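You operate a simulated robot arm through the tools that you are given. There is no shell and no other tool.

The job below is to be done with a simulated robot arm. You get a single attempt, and the scene is never put back.

Task
Rinse the white and yellow brushes in the purple cup, hang them up and tip the water away.
Fine: the low table's DRY rack; water into the drain bowl; cup back in its holder; leave the other cups and the third brush.

The check looks at the end state, three seconds after you hand in, the way a careful person would. Anything else that was tipped, shoved, dropped, spilled or broken makes it a failure.

Robot
A 7-joint arm with a two-finger parallel gripper, fixed in place. Base frame: the origin is at the foot of the arm, x ahead of it, y to its left, z up. Readings come in m, degrees, newtons and seconds.
With the tool pointing down near the work surface it reaches from about 0.12 to 0.6 m from the base axis. Its first joint turns from -66.0 to 66.0 degrees. Payload 2.4 kg.
Tool frame: the origin (TCP) lies between the finger pads and is the grasp point; the fingertips stand 0.03 m ahead of it; z points along the fingers, y is the line along which they close. The gripper opens to 0.094 m. The fingers are 0.028 m wide and 0.01 m thick; the gripper's body (0.05 by 0.096 m) begins 0.055 m behind the TCP.
Orientation is told as [roll, pitch, yaw] about the base's x, y, z axes, in that order, counted from this pose: with the fingers straight down and closing along the base's y, the tool's x points along the base's -x, its y along +y and its z along -z.

Tools
- The arm moves only by the tool jog_arm. Its argument "rows" is a list of rows, each a list of 7 numbers: the shift along the base's x, y, z in units of 40 mm (1.0 is 40 mm), then the turn, a rotation vector about the base's x, y, z in units of 4 degrees (1.0 is 4 degrees), then the gripper command, from -1 (shut) to 1 (fully open), values between in proportion. In form: [[x, y, z, ax, ay, az, hand], ...]. A call has 1 to 20 rows; each row shifts and turns the commanded pose from where the row before left it. A call with a number of a shift or a turn outside -1 to 1 is refused whole. Each row takes 0.2 s and may step no farther than 0.05 m and 8.6 degrees from the row before; otherwise, or with a gripper value out of range, the whole call is refused. Where a pose cannot be reached the arm comes as near as it can. A force on the tool above 70 N (or 10 N above the force at the start of the call, whichever is more), or a blocked arm, ends the call early, and 0.2 s more pass. The fingers move at their own pace (about 0.153 m/s each) and stop on an object; they squeeze with about 39 N. The grip force told is the motor's: it shows also when the fingers shut on nothing. Time passes only in rows, and 0.2 s behind the last, so rows that do not move let the fingers close. It gives the time, the measured TCP pose, the force on the tool (base axes), the opening and the grip force at its end, in the units of the frame above (readings bear some noise), with the torque about the TCP (base axes, N m) and any sound that the robot's microphone picked up.
- Cameras (640 x 400 px; columns grow to the right, rows downward): "scene" is fixed at [0.0414, 0.4847, 1.4333]; the picture's right is [-0.68, -0.73, 0.00], its down [-0.48, 0.45, -0.75] and it looks along [0.55, -0.51, -0.66] (base axes); focal length 345 px, centre (320, 200). "wrist" rides on the gripper at [0.076, 0.014, -0.103] in the tool frame; the picture's right is [-0.18, 0.98, 0.00], its down [-0.75, -0.14, -0.64] and it looks along [-0.63, -0.12, 0.77] (tool axes); focal length 243 px, centre (320, 200). There is no depth. A picture from a camera that has moved, and an enlarged one, comes with that camera's place and axes in the base frame and with its lens.
- camera(camera): a new picture of that camera. No time passes.
- enlarge(camera, box): a new picture of the part [left, top, right, bottom] of that camera's present view, enlarged. No time passes.
- sign_off(): hands the job in; it is judged then, once.

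Nothing tells you positions but the pictures and the camera data. Unless the task says otherwise, let go and move clear before handing in.

The tools are called after ">>>" as a command line: name --pt "numbers of a row" for each row, then --argument value for the rest, lists and objects as JSON in quotes. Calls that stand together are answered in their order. jog_arm: Moves the arm, as the interface text tells. Its arguments: {"type":"object","properties":{"rows":{"type":"array"}},"required":["rows"]} The other tools are called the same way: camera (camera) takes a picture; enlarge (camera, box) takes an enlarged picture of a part of a camera's view; sign_off () hands the job in.

At the start:

```text
clock: 0.0
ee_pos: [0.441, -0.0181, 1.0597]
tcp_rot: [0.0, 0.0, 0.0]
ft_force: [0.9, -0.3, 0.3]
wrist_torque: [0.0, 0.01, 0.01]
opening: 0.0939
grasp_force: 0.0
```

scene: 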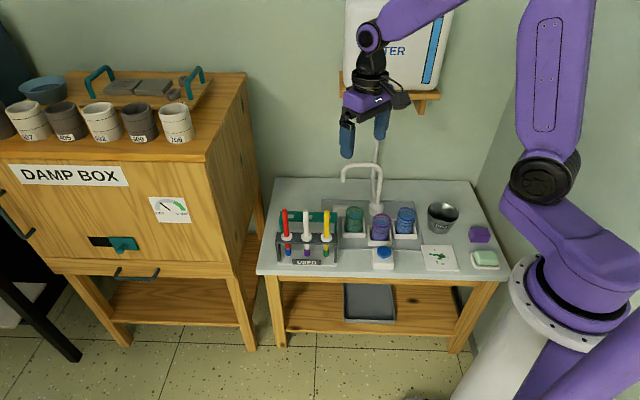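
wrist: 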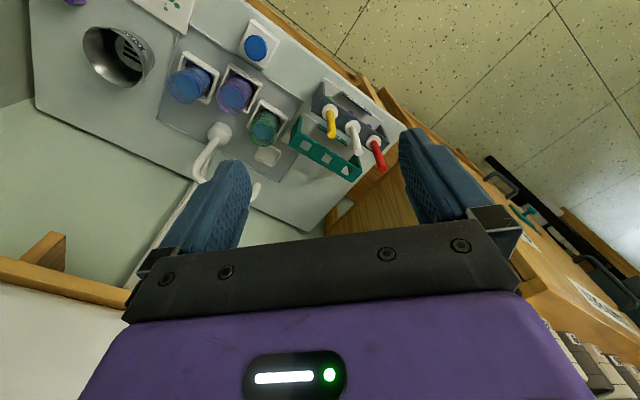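

I see a low table with a brush rack (red, white and yellow brushes), three cups (green, purple, blue) in holders, a tap, a metal bowl and small items. I'll look more closely before moving anything.

>>> enlarge --camera "scene" --box '[260, 170, 400, 280]'

>>> enlarge --camera "scene" --box '[360, 170, 520, 280]'

>>> enlarge --camera "wrist" --box '[30, 0, 400, 230]'

>>> enlarge --camera "scene" --box '[250, 160, 520, 350]'

```text
3.64 times, centred on (330, 225) of scene
camera zoom: at [0.0414, 0.4847, 1.4333], right [-0.68, -0.73, 0.0], down [-0.48, 0.45, -0.75], along [0.55, -0.51, -0.66], focal length 1254 px, centre (284, 109)
```

zoom: 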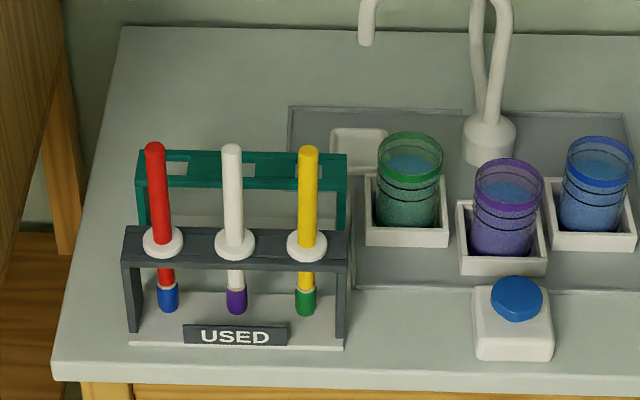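

```text
3.64 times, centred on (440, 225) of scene
camera zoom: at [0.0414, 0.4847, 1.4333], right [-0.68, -0.73, 0.0], down [-0.48, 0.45, -0.75], along [0.55, -0.51, -0.66], focal length 1254 px, centre (-116, 109)
```

zoom: 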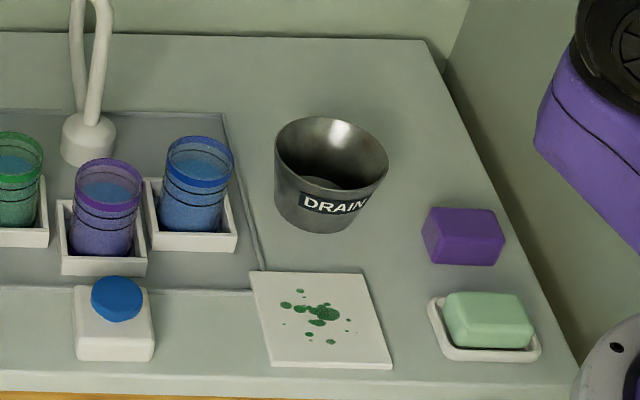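

```text
1.73 times, centred on (215, 115) of wrist
camera zoom: at [0.365, -0.0046, 1.1611], right [0.18, 0.98, 0.0], down [0.75, -0.14, 0.64], along [0.63, -0.12, -0.77], focal length 420 px, centre (502, 347)
```

zoom: 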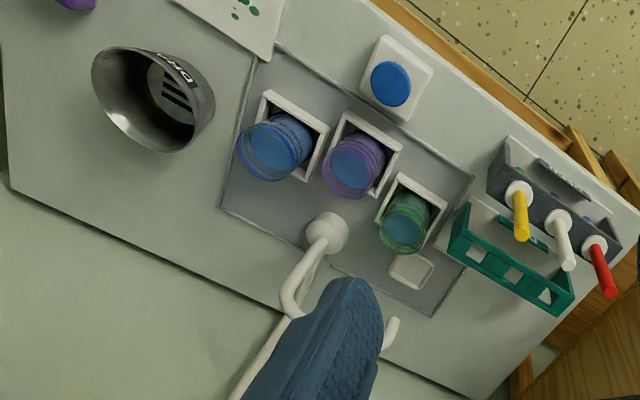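

```text
2.11 times, centred on (385, 255) of scene
camera zoom: at [0.0414, 0.4847, 1.4333], right [-0.68, -0.73, 0.0], down [-0.48, 0.45, -0.75], along [0.55, -0.51, -0.66], focal length 726 px, centre (183, 84)
```

zoom: 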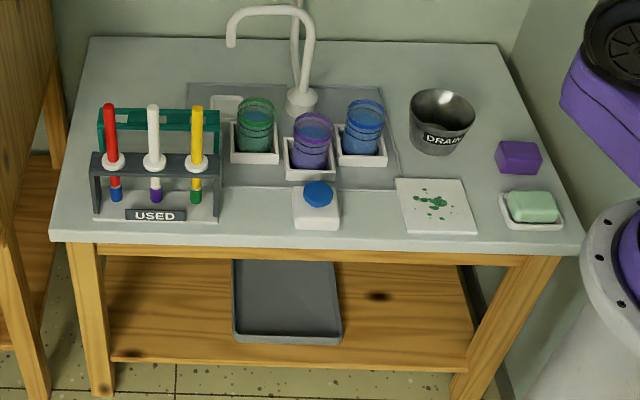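

The table top looks to be at about z 0.55 and is turned roughly 46° from the base axes. The purple cup is near [0.50, -0.21], the USED rack near [0.59, 0.03], the teal rack behind it, and the drain bowl near [0.38, -0.40]. I'll bring the wrist camera closer to the racks to see how the brushes hang.

>>> jog_arm --pt "0 0.5 -1 0 0 0 1" --pt "0 0.5 -1 0 0 0 1" --pt "0 0 -1 0 0 0 1" --pt "0 0 0 0 0 0 1"

>>> camera --camera "wrist"

>>> camera --camera "scene"

```text
clock: 1.0
ee_pos: [0.4425, 0.0203, 0.9391]
tcp_rot: [0.0, 0.0, 0.0]
ft_force: [0.4, 0.0, -0.3]
wrist_torque: [-0.02, -0.02, -0.01]
opening: 0.0942
grasp_force: 0.0
```

```text
taken
camera wrist: at [0.3665, 0.0342, 1.0408], right [0.18, 0.98, 0.0], down [0.75, -0.14, 0.64], along [0.63, -0.12, -0.77], focal length 243 px, centre (320, 200)
```

wrist: 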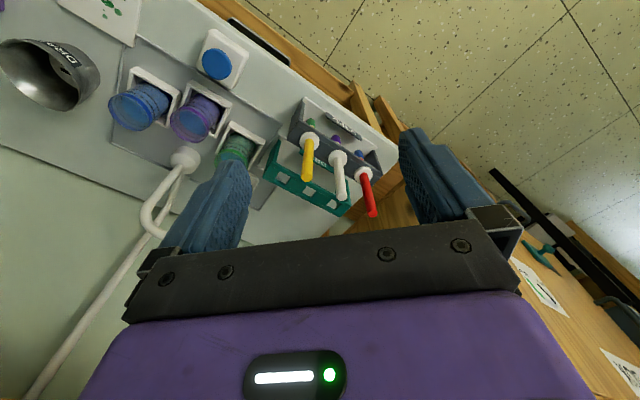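

```text
taken
```

scene: 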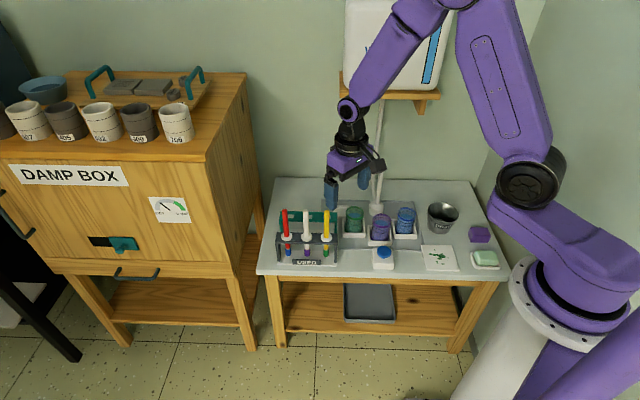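

>>> enlarge --camera "wrist" --box '[230, 85, 400, 225]'

>>> enlarge --camera "scene" --box '[265, 190, 345, 270]'

```text
2.86 times, centred on (315, 155) of wrist
camera zoom: at [0.3665, 0.0342, 1.0408], right [0.18, 0.98, 0.0], down [0.75, -0.14, 0.64], along [0.63, -0.12, -0.77], focal length 693 px, centre (334, 329)
```

zoom: 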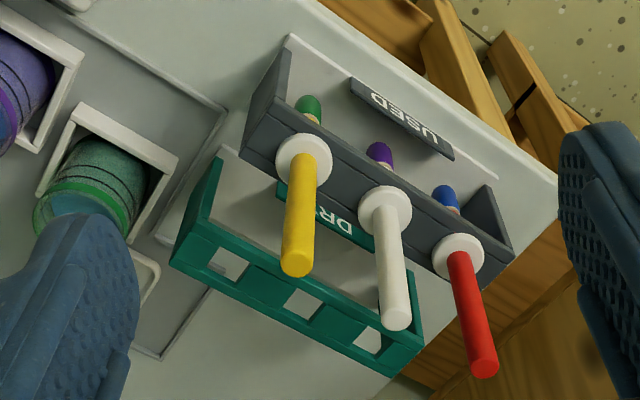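

```text
5.00 times, centred on (305, 230) of scene
camera zoom: at [0.0414, 0.4847, 1.4333], right [-0.68, -0.73, 0.0], down [-0.48, 0.45, -0.75], along [0.55, -0.51, -0.66], focal length 1725 px, centre (395, 50)
```

zoom: 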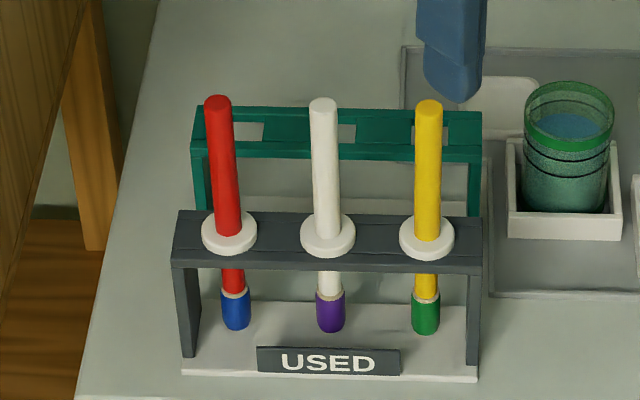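

The rack labelled DRY is the teal one. It has three square holes, and the brushes hang by their collars. I put yellow at about [0.554, -0.019], white at [0.598, 0.025], and the DRY holes near [0.623, -0.087], [0.665, -0.044] and [0.709, -0.003]. I'll go a bit lower for a sharper second view.

>>> jog_arm --pt "0 -0.5 -1 0 0 0 1" --pt "0 -0.5 -1 0 0 0 1" --pt "0 0 0 0 0 0 1"

>>> camera --camera "wrist"

>>> enlarge --camera "wrist" --box '[230, 80, 400, 226]'

>>> enlarge --camera "wrist" --box '[20, 0, 260, 150]'

```text
clock: 1.8
ee_pos: [0.4413, -0.0197, 0.8607]
tcp_rot: [-0.1, 0.1, 0.1]
ft_force: [-0.5, 0.2, -0.2]
wrist_torque: [0.01, 0.01, 0.04]
opening: 0.0939
grasp_force: 0.1
```

```text
taken
camera wrist: at [0.3662, -0.0062, 0.962], right [0.18, 0.98, 0.0], down [0.75, -0.14, 0.64], along [0.63, -0.12, -0.77], focal length 243 px, centre (320, 200)
```

wrist: 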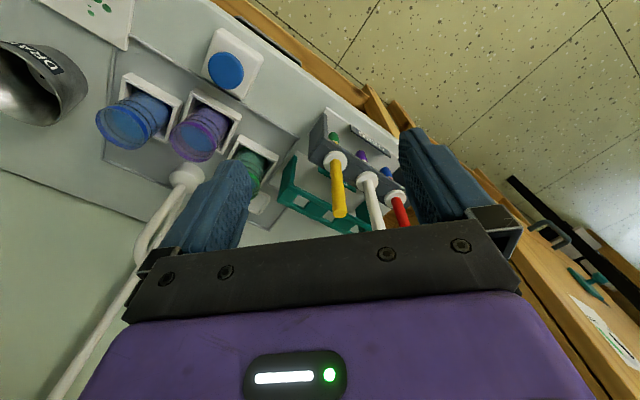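

```text
2.74 times, centred on (315, 153) of wrist
camera zoom: at [0.3662, -0.0062, 0.962], right [0.18, 0.98, 0.0], down [0.75, -0.14, 0.64], along [0.63, -0.12, -0.77], focal length 665 px, centre (334, 329)
```

zoom: 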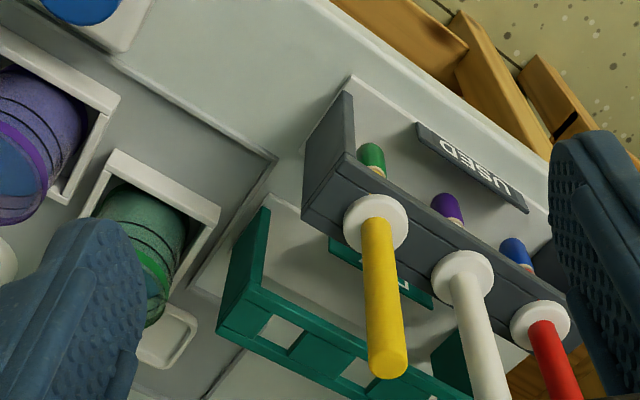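

```text
2.67 times, centred on (140, 75) of wrist
camera zoom: at [0.3662, -0.0062, 0.962], right [0.18, 0.98, 0.0], down [0.75, -0.14, 0.64], along [0.63, -0.12, -0.77], focal length 647 px, centre (800, 533)
```

zoom: 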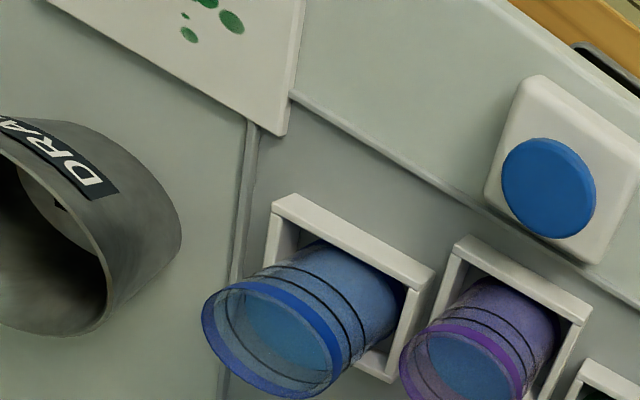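

The second view agrees with the first: the yellow handle top is at z ≈ 0.757, and holes A and B are at [0.624, -0.088] and [0.667, -0.045]. Next I move above the yellow brush with the fingers part closed, so they clear its neighbour.

>>> jog_arm --pt "0.94 0.01 0 0 0 0 0.1" --pt "0.94 0.01 0 0 0 0 0.1" --pt "0.94 0.01 -0.25 0 0 0 0.1" --pt "0 0 0 0 0 0 0.1" --pt "0 0 0 0 0 0 0.1"

>>> camera --camera "wrist"

>>> enlarge --camera "scene" --box '[240, 110, 440, 280]'

```text
clock: 3.0
ee_pos: [0.5551, -0.0161, 0.848]
tcp_rot: [0.1, 0.0, 0.1]
ft_force: [0.2, 0.1, 1.6]
wrist_torque: [0.01, 0.01, 0.01]
opening: 0.0515
grasp_force: 0.1
```

```text
taken
camera wrist: at [0.4787, -0.003, 0.9514], right [0.18, 0.98, 0.0], down [0.75, -0.14, 0.64], along [0.63, -0.12, -0.77], focal length 243 px, centre (320, 200)
```

wrist: 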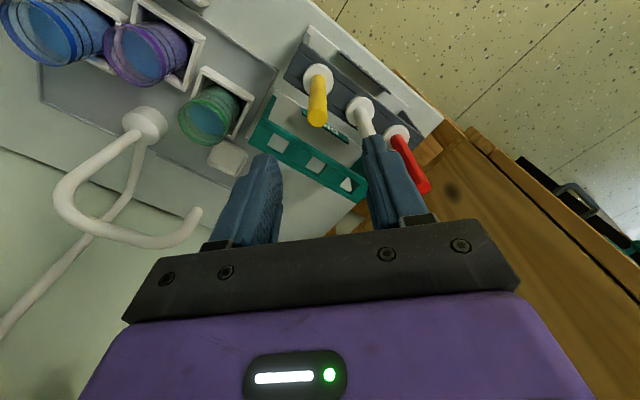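

```text
2.35 times, centred on (340, 195) of scene
camera zoom: at [0.0414, 0.4847, 1.4333], right [-0.68, -0.73, 0.0], down [-0.48, 0.45, -0.75], along [0.55, -0.51, -0.66], focal length 812 px, centre (273, 212)
```

zoom: 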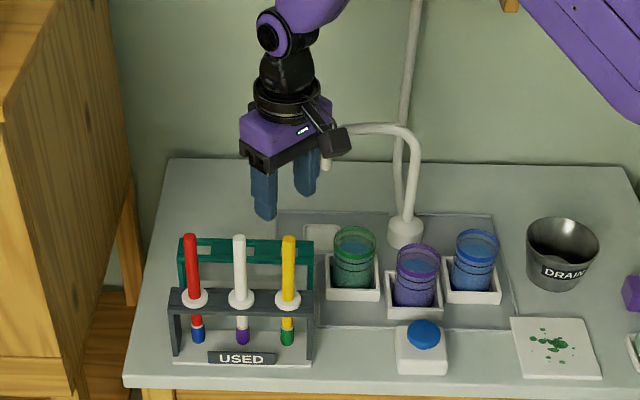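

>>> enlarge --camera "wrist" --box '[240, 40, 440, 210]'

>>> enlarge --camera "wrist" --box '[0, 0, 260, 200]'

```text
2.35 times, centred on (340, 125) of wrist
camera zoom: at [0.4787, -0.003, 0.9514], right [0.18, 0.98, 0.0], down [0.75, -0.14, 0.64], along [0.63, -0.12, -0.77], focal length 571 px, centre (273, 376)
```

zoom: 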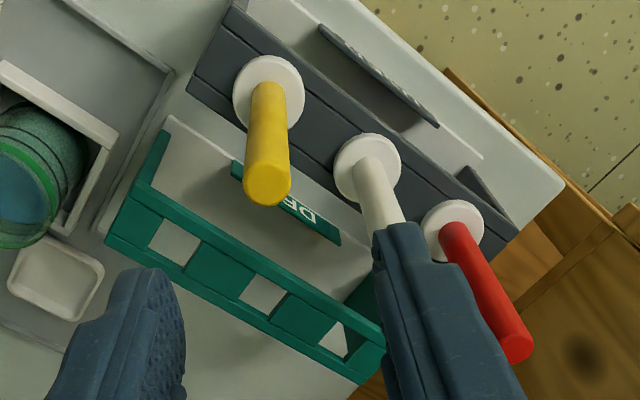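

```text
2.00 times, centred on (130, 100) of wrist
camera zoom: at [0.4787, -0.003, 0.9514], right [0.18, 0.98, 0.0], down [0.75, -0.14, 0.64], along [0.63, -0.12, -0.77], focal length 485 px, centre (700, 400)
```

zoom: 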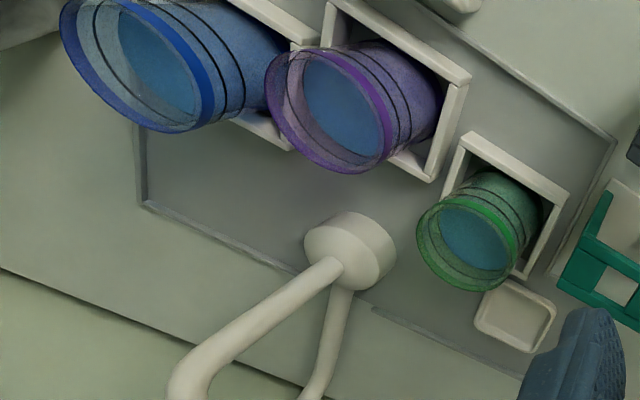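

Reach is fine here. The yellow brush refines to [0.5535, -0.0185], so I lower the open fingers around the top of its handle and check before closing.

>>> jog_arm --pt "0 -0.04 -0.78 0 0 0 0.1" --pt "0 0 -0.78 0 0 0 0.1" --pt "0 0 -0.78 0 0 0 0.1" --pt "0 0 -0.78 0 0 0 0.1" --pt "0 0 0 0 0 0 0.1"

>>> camera --camera "wrist"

>>> enlarge --camera "scene" --box '[240, 150, 400, 280]'

```text
clock: 4.2
ee_pos: [0.5554, -0.018, 0.7252]
tcp_rot: [0.0, 0.0, 0.0]
ft_force: [1.0, -0.2, -0.6]
wrist_torque: [0.04, -0.02, 0.03]
opening: 0.0518
grasp_force: 0.0
```

```text
taken
camera wrist: at [0.4797, -0.0038, 0.8273], right [0.18, 0.98, 0.0], down [0.75, -0.14, 0.64], along [0.63, -0.12, -0.77], focal length 243 px, centre (320, 200)
```

wrist: 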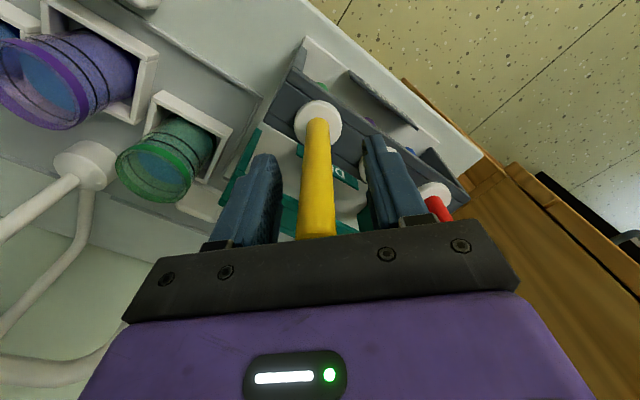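

```text
3.08 times, centred on (320, 215) of scene
camera zoom: at [0.0414, 0.4847, 1.4333], right [-0.68, -0.73, 0.0], down [-0.48, 0.45, -0.75], along [0.55, -0.51, -0.66], focal length 1061 px, centre (320, 154)
```

zoom: 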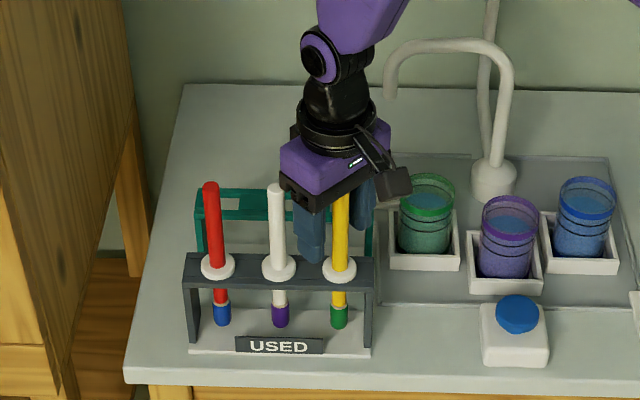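

The yellow handle sits centred between the fingers with the white brush clear. Closing on it.

>>> jog_arm --pt "0 0 0 0 0 0 -1" --pt "0 0 0 0 0 0 -1" --pt "0 0 0 0 0 0 -1"

>>> camera --camera "wrist"

```text
clock: 5.0
ee_pos: [0.5556, -0.0179, 0.7256]
tcp_rot: [-0.1, -0.1, 0.0]
ft_force: [-0.3, -0.3, -0.3]
wrist_torque: [0.01, -0.02, 0.0]
opening: 0.0172
grasp_force: 38.5
```

```text
taken
camera wrist: at [0.4797, -0.0037, 0.8277], right [0.18, 0.98, 0.0], down [0.75, -0.14, 0.64], along [0.63, -0.12, -0.77], focal length 243 px, centre (320, 200)
```

wrist: 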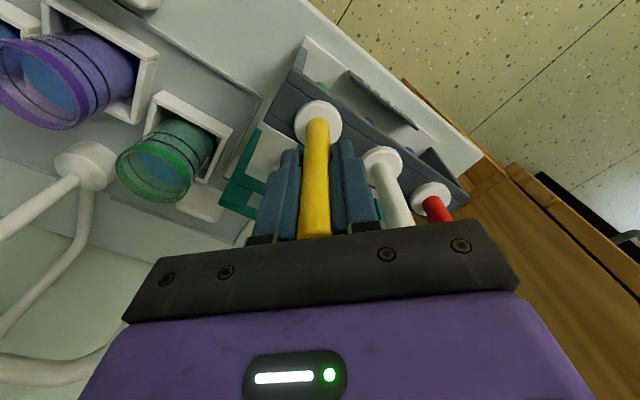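

Gripped at 38 N with a 17 mm opening. I lift straight up so the tip clears the rack.

>>> jog_arm --pt "0 0 0.4 0 0 0 -1" --pt "0 0 0.7 0 0 0 -1" --pt "0 0 0.7 0 0 0 -1" --pt "0 0 0.8 0 0 0 -1" --pt "0 0 0.8 0 0 0 -1" --pt "0 0 0 0 0 0 -1"

>>> camera --camera "wrist"

>>> enlarge --camera "scene" --box '[240, 130, 440, 280]'

```text
clock: 6.4
ee_pos: [0.5548, -0.0184, 0.861]
tcp_rot: [0.0, 0.1, 0.0]
ft_force: [-0.4, -1.0, -0.8]
wrist_torque: [0.01, 0.0, 0.0]
opening: 0.0174
grasp_force: 38.3
```

```text
taken
camera wrist: at [0.4785, -0.005, 0.9635], right [0.18, 0.98, 0.0], down [0.75, -0.14, 0.64], along [0.63, -0.12, -0.77], focal length 243 px, centre (320, 200)
```

wrist: 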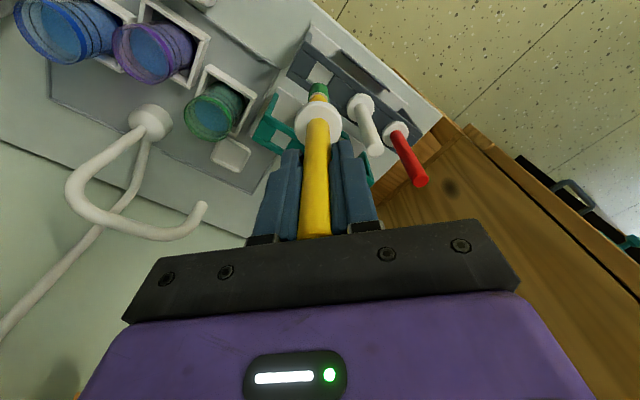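

```text
2.67 times, centred on (340, 205) of scene
camera zoom: at [0.0414, 0.4847, 1.4333], right [-0.68, -0.73, 0.0], down [-0.48, 0.45, -0.75], along [0.55, -0.51, -0.66], focal length 920 px, centre (267, 187)
```

zoom: 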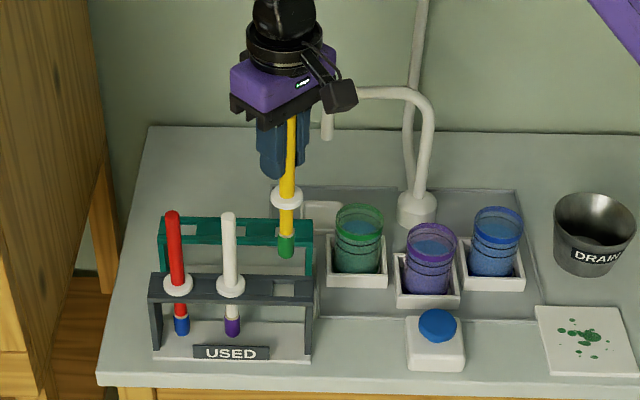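

The brush hangs straight and its tip is at about z 0.70, above all the rims. I carry it over the purple cup, near [0.488, -0.209], staying at this height.

>>> jog_arm --pt "-0.33 -0.95 0 0 0 0 -1" --pt "-0.33 -0.95 0 0 0 0 -1" --pt "-0.33 -0.95 0 0 0 0 -1" --pt "-0.33 -0.95 0 0 0 0 -1" --pt "-0.33 -0.95 0 0 0 0 -1" --pt "0 0 0 0 0 0 -1"

>>> camera --camera "wrist"

>>> enlarge --camera "scene" --box '[300, 150, 460, 280]'

>>> enlarge --camera "wrist" --box '[200, 20, 440, 200]'

```text
clock: 7.8
ee_pos: [0.4856, -0.2078, 0.8617]
tcp_rot: [0.1, 0.0, 0.0]
ft_force: [1.0, 0.5, -0.5]
wrist_torque: [0.01, 0.02, 0.0]
opening: 0.0167
grasp_force: 38.6
```

```text
taken
camera wrist: at [0.4105, -0.194, 0.9636], right [0.18, 0.98, 0.0], down [0.75, -0.14, 0.64], along [0.63, -0.12, -0.77], focal length 243 px, centre (320, 200)
```

wrist: 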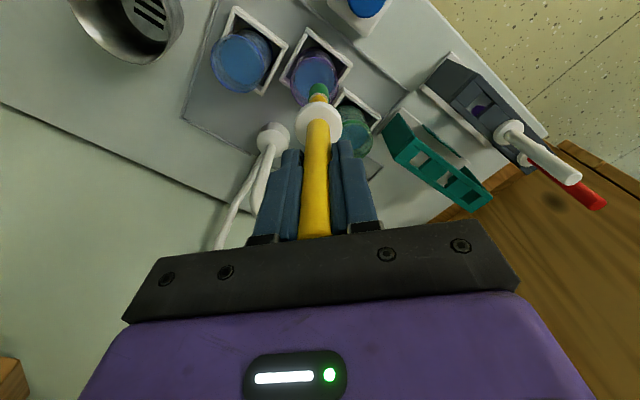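

```text
3.08 times, centred on (380, 215) of scene
camera zoom: at [0.0414, 0.4846, 1.4333], right [-0.68, -0.73, 0.0], down [-0.48, 0.45, -0.75], along [0.55, -0.51, -0.66], focal length 1061 px, centre (135, 154)
```

zoom: 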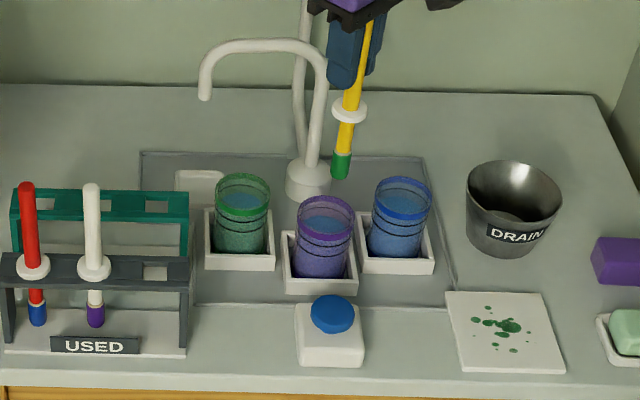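

```text
2.22 times, centred on (320, 110) of wrist
camera zoom: at [0.4105, -0.194, 0.9636], right [0.18, 0.98, 0.0], down [0.75, -0.14, 0.64], along [0.63, -0.12, -0.77], focal length 539 px, centre (320, 400)
```

zoom: 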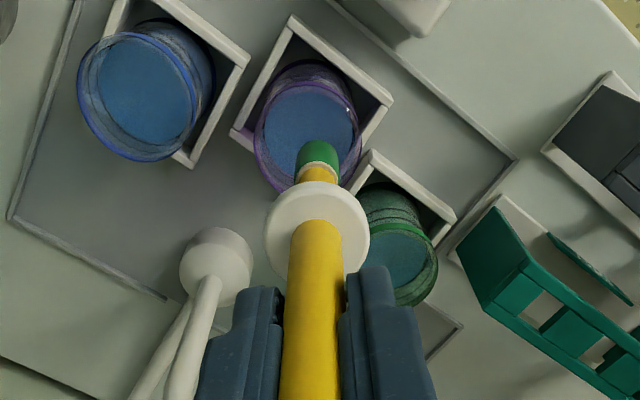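

>>> enlarge --camera "wrist" --box '[270, 20, 370, 120]'

>>> enlarge --camera "scene" --box '[360, 190, 420, 250]'

```text
4.00 times, centred on (320, 70) of wrist
camera zoom: at [0.4105, -0.194, 0.9636], right [0.18, 0.98, 0.0], down [0.75, -0.14, 0.64], along [0.63, -0.12, -0.77], focal length 970 px, centre (320, 720)
```

zoom: 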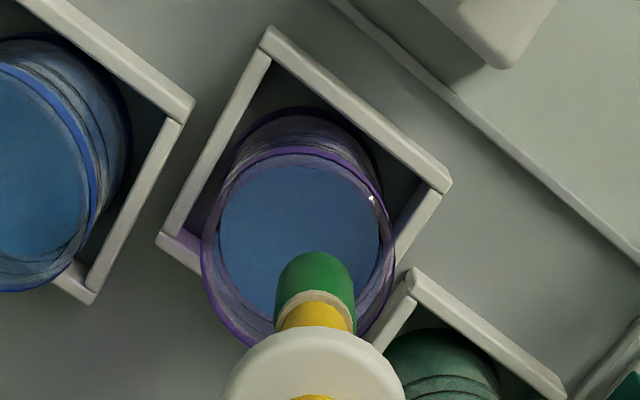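

```text
6.67 times, centred on (390, 220) of scene
camera zoom: at [0.0414, 0.4846, 1.4333], right [-0.68, -0.73, 0.0], down [-0.48, 0.45, -0.75], along [0.55, -0.51, -0.66], focal length 2300 px, centre (-147, 67)
```

zoom: 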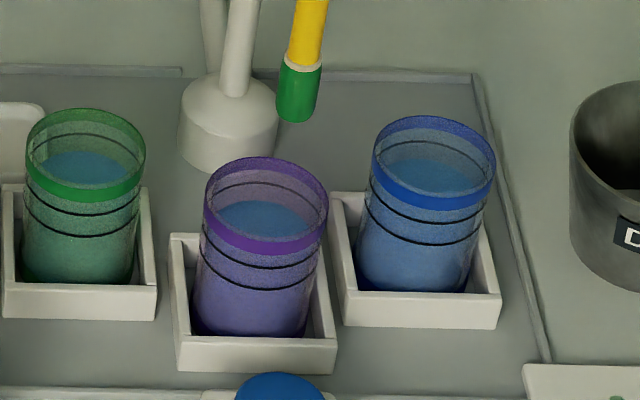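

The brush lines up with the tool, and the purple cup's centre is about 4 mm ahead of the brush and 7 mm to its right. I correct for that, lower the tip into the water slowly and look.

>>> jog_arm --pt "0.1 -0.16 0 0 0 0 -1" --pt "0 0 -0.5 0 0 0 -1" --pt "0 0 -0.5 0 0 0 -1" --pt "0 0 -0.5 0 0 0 -1" --pt "0 0 0 0 0 0 -1"

>>> enlarge --camera "wrist" --box '[240, 20, 400, 150]'

>>> enlarge --camera "scene" --box '[350, 160, 430, 250]'

```text
clock: 9.0
ee_pos: [0.4907, -0.2148, 0.8019]
tcp_rot: [0.1, 0.0, -0.1]
ft_force: [0.5, -0.9, -0.9]
wrist_torque: [0.02, -0.01, 0.0]
opening: 0.0164
grasp_force: 39.3
```

```text
3.08 times, centred on (320, 85) of wrist
camera zoom: at [0.4154, -0.2011, 0.9029], right [0.18, 0.98, 0.0], down [0.75, -0.14, 0.64], along [0.63, -0.12, -0.77], focal length 746 px, centre (320, 554)
```

zoom: 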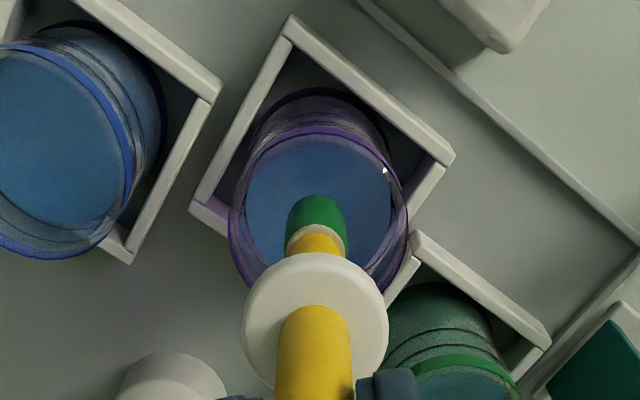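

```text
4.44 times, centred on (390, 205) of scene
camera zoom: at [0.0414, 0.4847, 1.4333], right [-0.68, -0.73, 0.0], down [-0.48, 0.45, -0.75], along [0.55, -0.51, -0.66], focal length 1533 px, centre (9, 178)
```

zoom: 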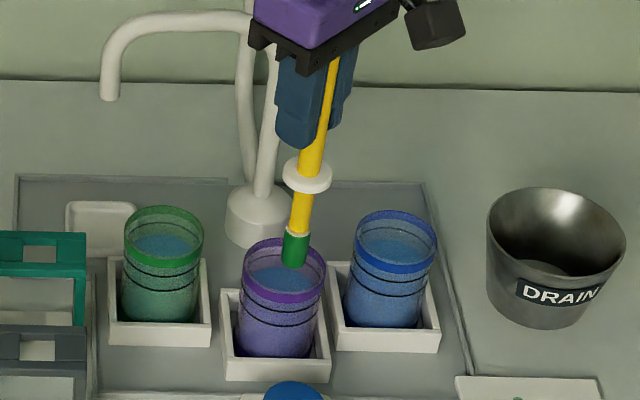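

The tip is inside the rim and near the centre. I lower it to submerge the bristles and stir gently with small motions.

>>> jog_arm --pt "0.05 0.05 -0.4 0 0 0 -1" --pt "0 0 -0.4 0 0 0 -1" --pt "0 0 -0.45 0 0 0 -1" --pt "0 0 0 0 0 0 -1"

>>> enlarge --camera "wrist" --box '[240, 20, 400, 150]'

>>> enlarge --camera "scene" --box '[350, 160, 430, 250]'

```text
clock: 10.0
ee_pos: [0.4944, -0.2135, 0.752]
tcp_rot: [0.0, 0.1, 0.0]
ft_force: [0.3, 0.5, -0.2]
wrist_torque: [-0.02, -0.03, 0.01]
opening: 0.0159
grasp_force: 39.0
```

```text
3.08 times, centred on (320, 85) of wrist
camera zoom: at [0.4183, -0.2, 0.8529], right [0.18, 0.98, 0.0], down [0.75, -0.14, 0.64], along [0.63, -0.12, -0.77], focal length 746 px, centre (320, 554)
```

zoom: 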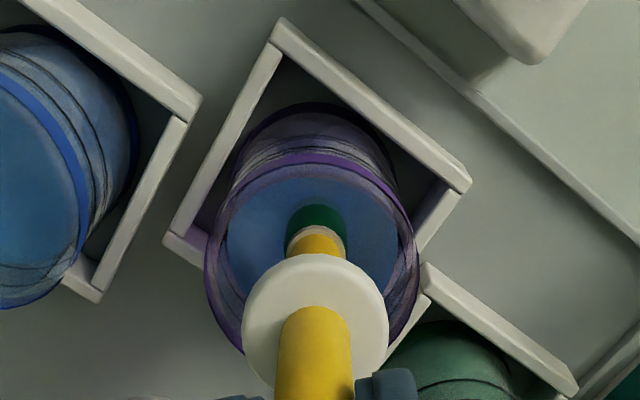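

```text
4.44 times, centred on (390, 205) of scene
camera zoom: at [0.0414, 0.4847, 1.4333], right [-0.68, -0.73, 0.0], down [-0.48, 0.45, -0.75], along [0.55, -0.51, -0.66], focal length 1533 px, centre (9, 178)
```

zoom: 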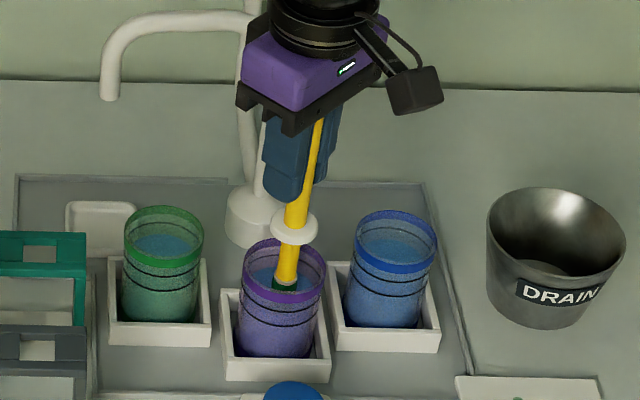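

>>> jog_arm --pt "0 0 -0.12 0 0 0 -1" --pt "0 0 0 0 0 0 -1"

>>> enlarge --camera "wrist" --box '[280, 40, 360, 110]'

>>> enlarge --camera "scene" --box '[365, 195, 415, 245]'

```text
clock: 10.6
ee_pos: [0.4937, -0.2129, 0.7462]
tcp_rot: [0.0, 0.0, 0.0]
ft_force: [0.0, 0.0, 0.3]
wrist_torque: [0.02, 0.02, -0.02]
opening: 0.0158
grasp_force: 39.0
```

```text
5.71 times, centred on (320, 75) of wrist
camera zoom: at [0.418, -0.1997, 0.8479], right [0.18, 0.98, 0.0], down [0.75, -0.14, 0.64], along [0.63, -0.12, -0.77], focal length 1386 px, centre (320, 914)
```

zoom: 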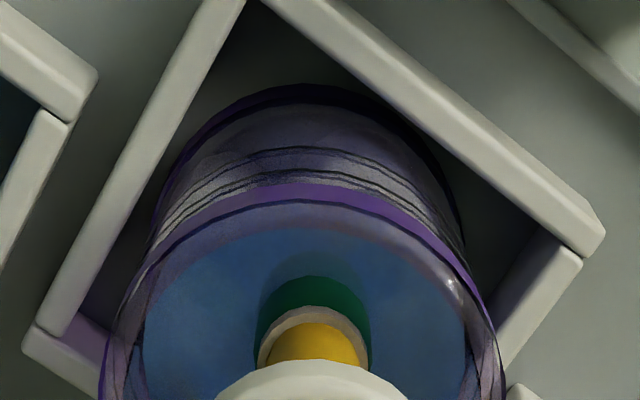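

```text
8.00 times, centred on (390, 220) of scene
camera zoom: at [0.0414, 0.4847, 1.4333], right [-0.68, -0.73, 0.0], down [-0.48, 0.45, -0.75], along [0.55, -0.51, -0.66], focal length 2759 px, centre (-240, 40)
```

zoom: 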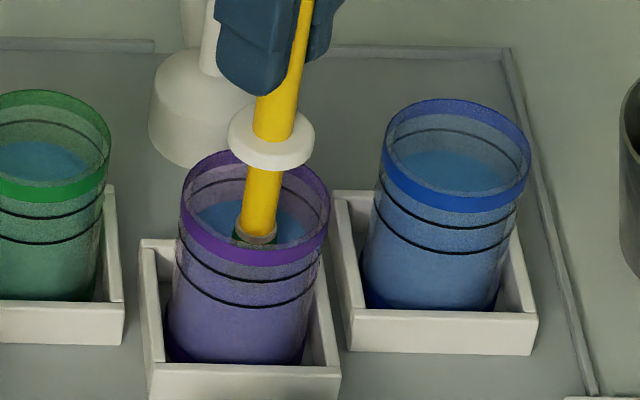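

The bristles are submerged and there's no contact force. I stir with small circles and dips.

>>> jog_arm --pt "0.2 0 -0.06 0 0 0 -1" --pt "-0.2 0.2 0 0 0 0 -1" --pt "-0.2 -0.2 0 0 0 0 -1" --pt "0.2 -0.2 0 0 0 0 -1" --pt "0.2 0.2 0 0 0 0 -1" --pt "-0.2 0.2 0 0 0 0 -1" --pt "-0.2 -0.2 0 0 0 0 -1" --pt "0.2 -0.2 0 0 0 0 -1" --pt "0.2 0.2 0 0 0 0 -1" --pt "-0.2 0.2 0 0 0 0 -1" --pt "-0.2 -0.2 0 0 0 0 -1" --pt "0.2 -0.2 0 0 0 0 -1" --pt "0 0.2 0 0 0 0 -1" --pt "0 0 0 0 0 0 -1"

>>> enlarge --camera "wrist" --box '[240, 20, 400, 150]'

>>> enlarge --camera "scene" --box '[365, 195, 415, 245]'

```text
clock: 13.6
ee_pos: [0.4953, -0.213, 0.742]
tcp_rot: [-0.1, 0.0, 0.0]
ft_force: [0.7, 0.5, -0.6]
wrist_torque: [-0.02, 0.02, -0.03]
opening: 0.0152
grasp_force: 39.2
```

```text
3.08 times, centred on (320, 85) of wrist
camera zoom: at [0.4185, -0.199, 0.8441], right [0.18, 0.98, 0.0], down [0.75, -0.14, 0.64], along [0.63, -0.12, -0.77], focal length 746 px, centre (320, 554)
```

zoom: 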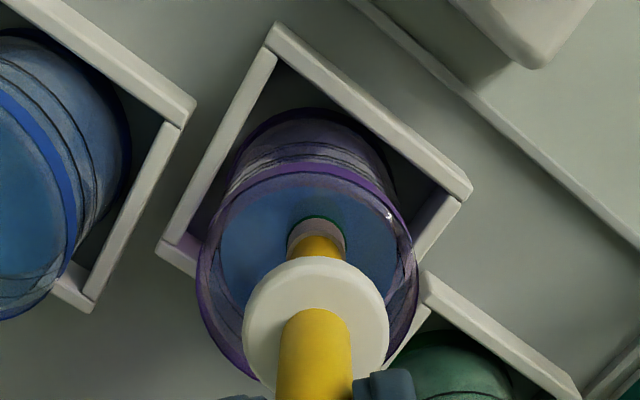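

```text
8.00 times, centred on (390, 220) of scene
camera zoom: at [0.0414, 0.4847, 1.4333], right [-0.68, -0.73, 0.0], down [-0.48, 0.45, -0.75], along [0.55, -0.51, -0.66], focal length 2759 px, centre (-240, 40)
```

zoom: 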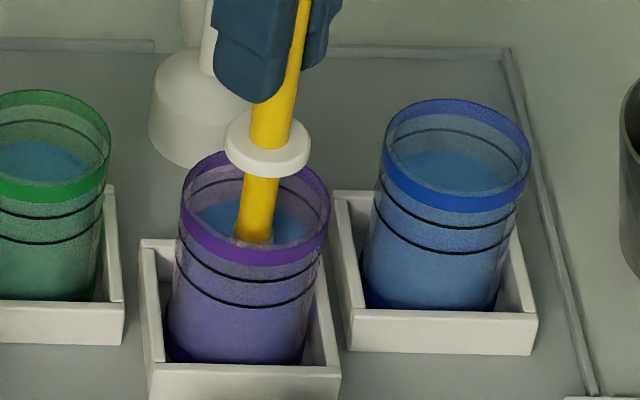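

>>> jog_arm --pt "0 0 0.5 0 0 0 -1" --pt "0 0 0.5 0 0 0 -1" --pt "0 0 0.5 0 0 0 -1" --pt "0 0 0 0 0 0 -1"

>>> enlarge --camera "wrist" --box '[240, 20, 400, 150]'

>>> enlarge --camera "scene" --box '[350, 160, 430, 250]'

```text
clock: 14.6
ee_pos: [0.4935, -0.2134, 0.803]
tcp_rot: [0.0, 0.1, 0.0]
ft_force: [-0.4, 1.4, -0.2]
wrist_torque: [0.04, 0.02, 0.02]
opening: 0.015
grasp_force: 39.1
```

```text
3.08 times, centred on (320, 85) of wrist
camera zoom: at [0.4179, -0.1995, 0.9045], right [0.18, 0.98, 0.0], down [0.75, -0.14, 0.64], along [0.63, -0.12, -0.77], focal length 746 px, centre (320, 554)
```

zoom: 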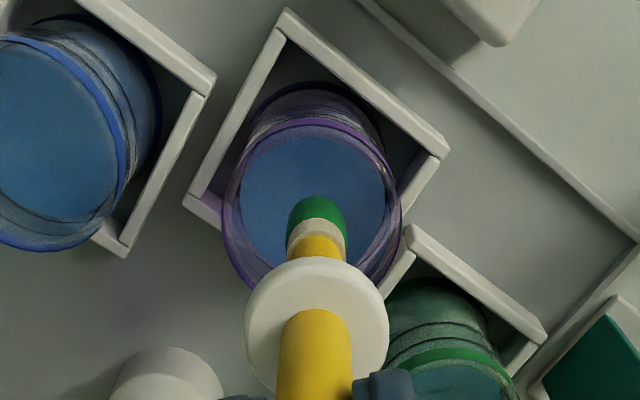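

```text
4.44 times, centred on (390, 205) of scene
camera zoom: at [0.0414, 0.4847, 1.4333], right [-0.68, -0.73, 0.0], down [-0.48, 0.45, -0.75], along [0.55, -0.51, -0.66], focal length 1533 px, centre (9, 178)
```

zoom: 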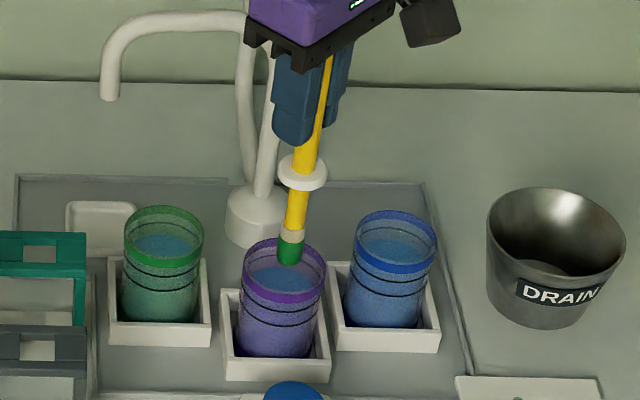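

Rinsing is working: part of the green paint is gone, but not all of it. I go back down and stir for longer.

>>> jog_arm --pt "0 0 -0.5 0 0 0 -1" --pt "0 0 -0.5 0 0 0 -1" --pt "0 0 -0.5 0 0 0 -1" --pt "0.22 0 0 0 0 0 -1" --pt "-0.22 0.22 0 0 0 0 -1" --pt "-0.22 -0.22 0 0 0 0 -1" --pt "0.22 -0.22 0 0 0 0 -1" --pt "0.22 0.22 0 0 0 0 -1" --pt "-0.22 0.22 0 0 0 0 -1" --pt "-0.22 -0.22 0 0 0 0 -1" --pt "0.22 -0.22 0 0 0 0 -1" --pt "0.22 0.22 0 0 0 0 -1" --pt "-0.22 0.22 0 0 0 0 -1" --pt "-0.22 -0.22 0 0 0 0 -1" --pt "0.22 -0.22 0 0 0 0 -1" --pt "0.22 0.22 0 0 0 0 -1" --pt "-0.22 0.22 0 0 0 0 -1" --pt "-0.22 -0.22 0 0 0 0 -1" --pt "0.22 0 0 0 0 0 -1"

>>> jog_arm --pt "0.22 0 0 0 0 0 -1" --pt "-0.22 0.22 0 0 0 0 -1" --pt "-0.22 -0.22 0 0 0 0 -1" --pt "0.22 -0.22 0 0 0 0 -1" --pt "0.22 0.22 0 0 0 0 -1" --pt "-0.22 0.22 0 0 0 0 -1" --pt "-0.22 -0.22 0 0 0 0 -1" --pt "0.22 -0.22 0 0 0 0 -1" --pt "0.22 0.22 0 0 0 0 -1" --pt "-0.22 0.22 0 0 0 0 -1" --pt "-0.22 -0.22 0 0 0 0 -1" --pt "0.22 -0.22 0 0 0 0 -1" --pt "0.22 0.22 0 0 0 0 -1" --pt "-0.22 0.22 0 0 0 0 -1" --pt "-0.22 -0.22 0 0 0 0 -1" --pt "0.22 0 0 0 0 0 -1" --pt "0 0 0.5 0 0 0 -1" --pt "0 0 0.5 0 0 0 -1" --pt "0 0 0.5 0 0 0 -1"

>>> enlarge --camera "wrist" --box '[240, 20, 400, 150]'

>>> enlarge --camera "scene" --box '[350, 160, 430, 250]'

```text
clock: 18.6
ee_pos: [0.4933, -0.2136, 0.742]
tcp_rot: [0.1, 0.0, 0.0]
ft_force: [-0.6, -0.2, -0.3]
wrist_torque: [0.01, 0.0, -0.01]
opening: 0.0148
grasp_force: 38.9
```

```text
clock: 22.6
ee_pos: [0.4917, -0.2141, 0.803]
tcp_rot: [0.0, 0.0, -0.1]
ft_force: [-0.5, 0.6, -0.6]
wrist_torque: [0.0, 0.02, -0.03]
opening: 0.015
grasp_force: 38.5
```

```text
3.08 times, centred on (320, 85) of wrist
camera zoom: at [0.4171, -0.2011, 0.9047], right [0.18, 0.98, 0.0], down [0.75, -0.14, 0.64], along [0.63, -0.12, -0.77], focal length 746 px, centre (320, 554)
```

zoom: 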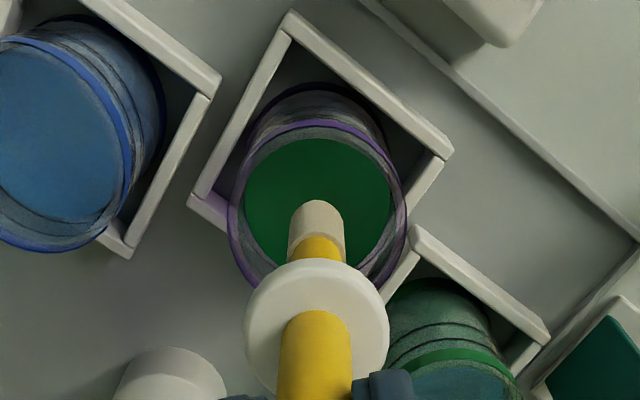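

```text
4.44 times, centred on (390, 205) of scene
camera zoom: at [0.0414, 0.4847, 1.4333], right [-0.68, -0.73, 0.0], down [-0.48, 0.45, -0.75], along [0.55, -0.51, -0.66], focal length 1533 px, centre (9, 178)
```

zoom: 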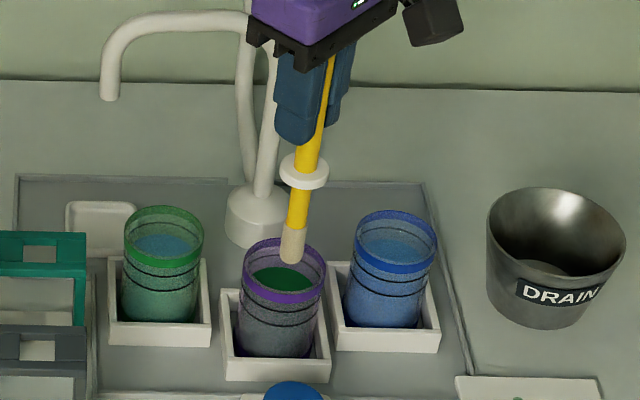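

The yellow brush is now clean and the cup water has turned green. I let it drip over the cup, lift it, and carry it to DRY hole B at roughly [0.667, -0.0445].

>>> jog_arm --pt "0 0 0 0 0 0 -1" --pt "0 0 0 0 0 0 -1" --pt "0 0 0 0 0 0 -1" --pt "0 0 0 0 0 0 -1" --pt "0 0 0.75 0 0 0 -1" --pt "0 0 0.75 0 0 0 -1" --pt "0.72 0.7 0 0 0 0 -1" --pt "0.72 0.7 0 0 0 0 -1" --pt "0.72 0.7 0 0 0 0 -1" --pt "0.72 0.7 0 0 0 0 -1" --pt "0 0 0 0 0 0 -1"

>>> camera --camera "wrist"

>>> enlarge --camera "scene" --box '[260, 120, 440, 260]'

```text
clock: 25.0
ee_pos: [0.6073, -0.103, 0.8628]
tcp_rot: [0.0, 0.0, 0.0]
ft_force: [-1.2, 0.3, -1.5]
wrist_torque: [-0.01, 0.01, 0.03]
opening: 0.015
grasp_force: 39.4
```

```text
taken
camera wrist: at [0.5327, -0.0878, 0.9638], right [0.18, 0.98, 0.0], down [0.75, -0.14, 0.64], along [0.63, -0.12, -0.77], focal length 243 px, centre (320, 200)
```

wrist: 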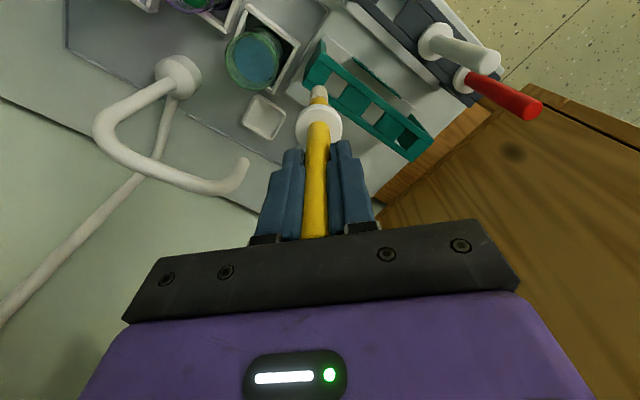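

```text
2.86 times, centred on (350, 190) of scene
camera zoom: at [0.0414, 0.4847, 1.4333], right [-0.68, -0.73, 0.0], down [-0.48, 0.45, -0.75], along [0.55, -0.51, -0.66], focal length 986 px, centre (234, 229)
```

zoom: 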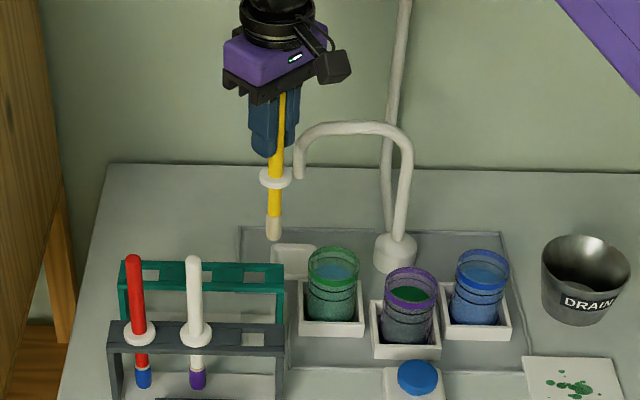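

>>> enlarge --camera "wrist" --box '[270, 20, 450, 180]'

>>> enlarge --camera "scene" --box '[285, 190, 345, 250]'

```text
2.50 times, centred on (360, 100) of wrist
camera zoom: at [0.5327, -0.0878, 0.9638], right [0.18, 0.98, 0.0], down [0.75, -0.14, 0.64], along [0.63, -0.12, -0.77], focal length 606 px, centre (220, 450)
```

zoom: 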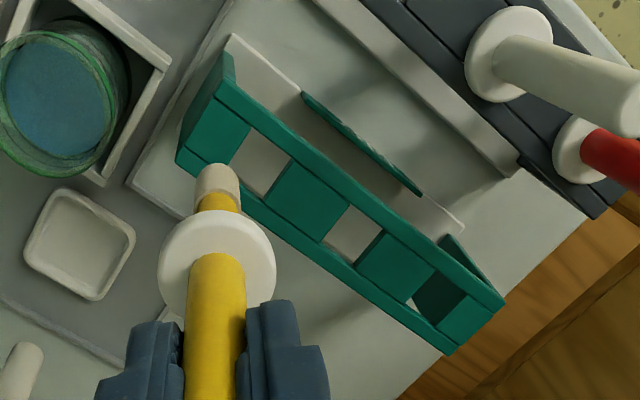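

```text
6.67 times, centred on (315, 220) of scene
camera zoom: at [0.0414, 0.4847, 1.4333], right [-0.68, -0.73, 0.0], down [-0.48, 0.45, -0.75], along [0.55, -0.51, -0.66], focal length 2300 px, centre (353, 67)
```

zoom: 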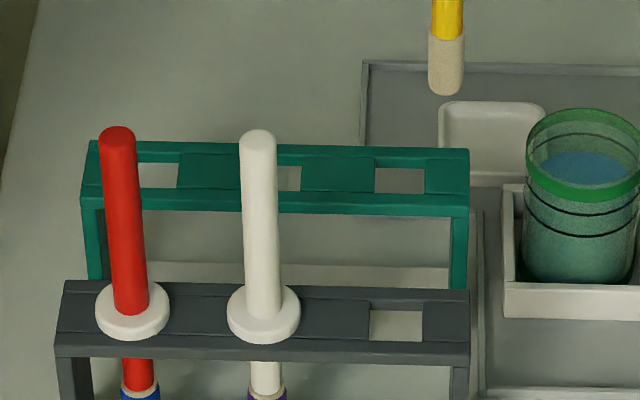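

Comparing all four wrist views, the DRY bar's top is at about z 0.655, which moves hole B to roughly [0.656, -0.042]. I move the tip above it and check the alignment up close before lowering.

>>> jog_arm --pt "0.65 0.75 0 0 0 0 -1" --pt "0.65 0.75 0 0 0 0 -1" --pt "0 0 -0.35 0 0 0 -1" --pt "0 0 0 0 0 0 -1" --pt "0 0 0 0 0 0 -1"

>>> camera --camera "wrist"

>>> enlarge --camera "wrist" --box '[270, 40, 390, 150]'

>>> enlarge --camera "scene" --box '[275, 170, 345, 240]'

```text
clock: 26.2
ee_pos: [0.6599, -0.0411, 0.8487]
tcp_rot: [0.1, -0.1, 0.0]
ft_force: [-0.4, -0.1, -1.2]
wrist_torque: [-0.02, 0.02, 0.0]
opening: 0.015
grasp_force: 38.9
```

```text
taken
camera wrist: at [0.5849, -0.0272, 0.9511], right [0.18, 0.98, 0.0], down [0.75, -0.14, 0.64], along [0.63, -0.12, -0.77], focal length 243 px, centre (320, 200)
```

wrist: 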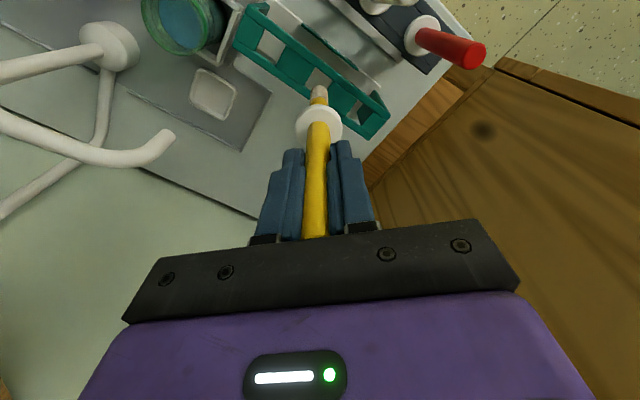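

```text
3.64 times, centred on (330, 95) of wrist
camera zoom: at [0.5849, -0.0272, 0.9511], right [0.18, 0.98, 0.0], down [0.75, -0.14, 0.64], along [0.63, -0.12, -0.77], focal length 882 px, centre (284, 582)
```

zoom: 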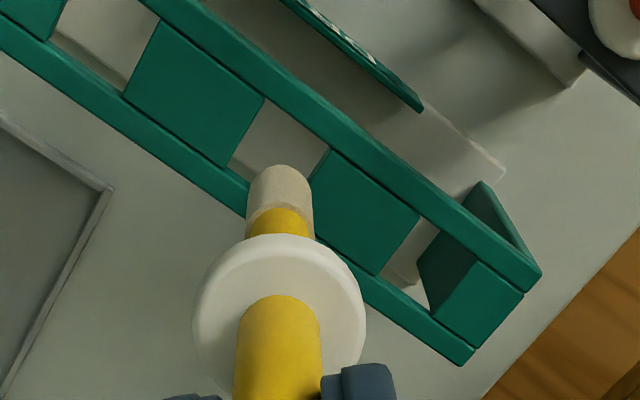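

```text
5.71 times, centred on (310, 205) of scene
camera zoom: at [0.0414, 0.4847, 1.4333], right [-0.68, -0.73, 0.0], down [-0.48, 0.45, -0.75], along [0.55, -0.51, -0.66], focal length 1971 px, centre (377, 171)
```

zoom: 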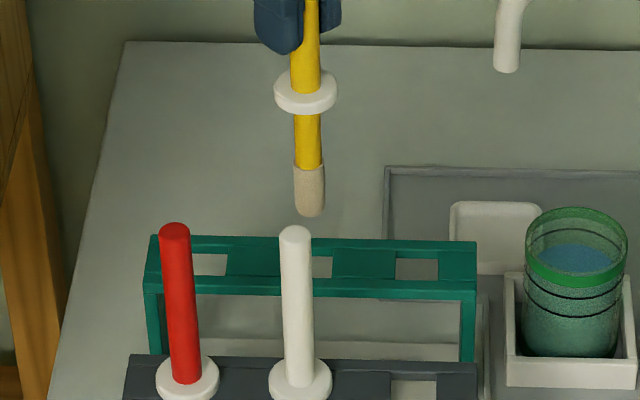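

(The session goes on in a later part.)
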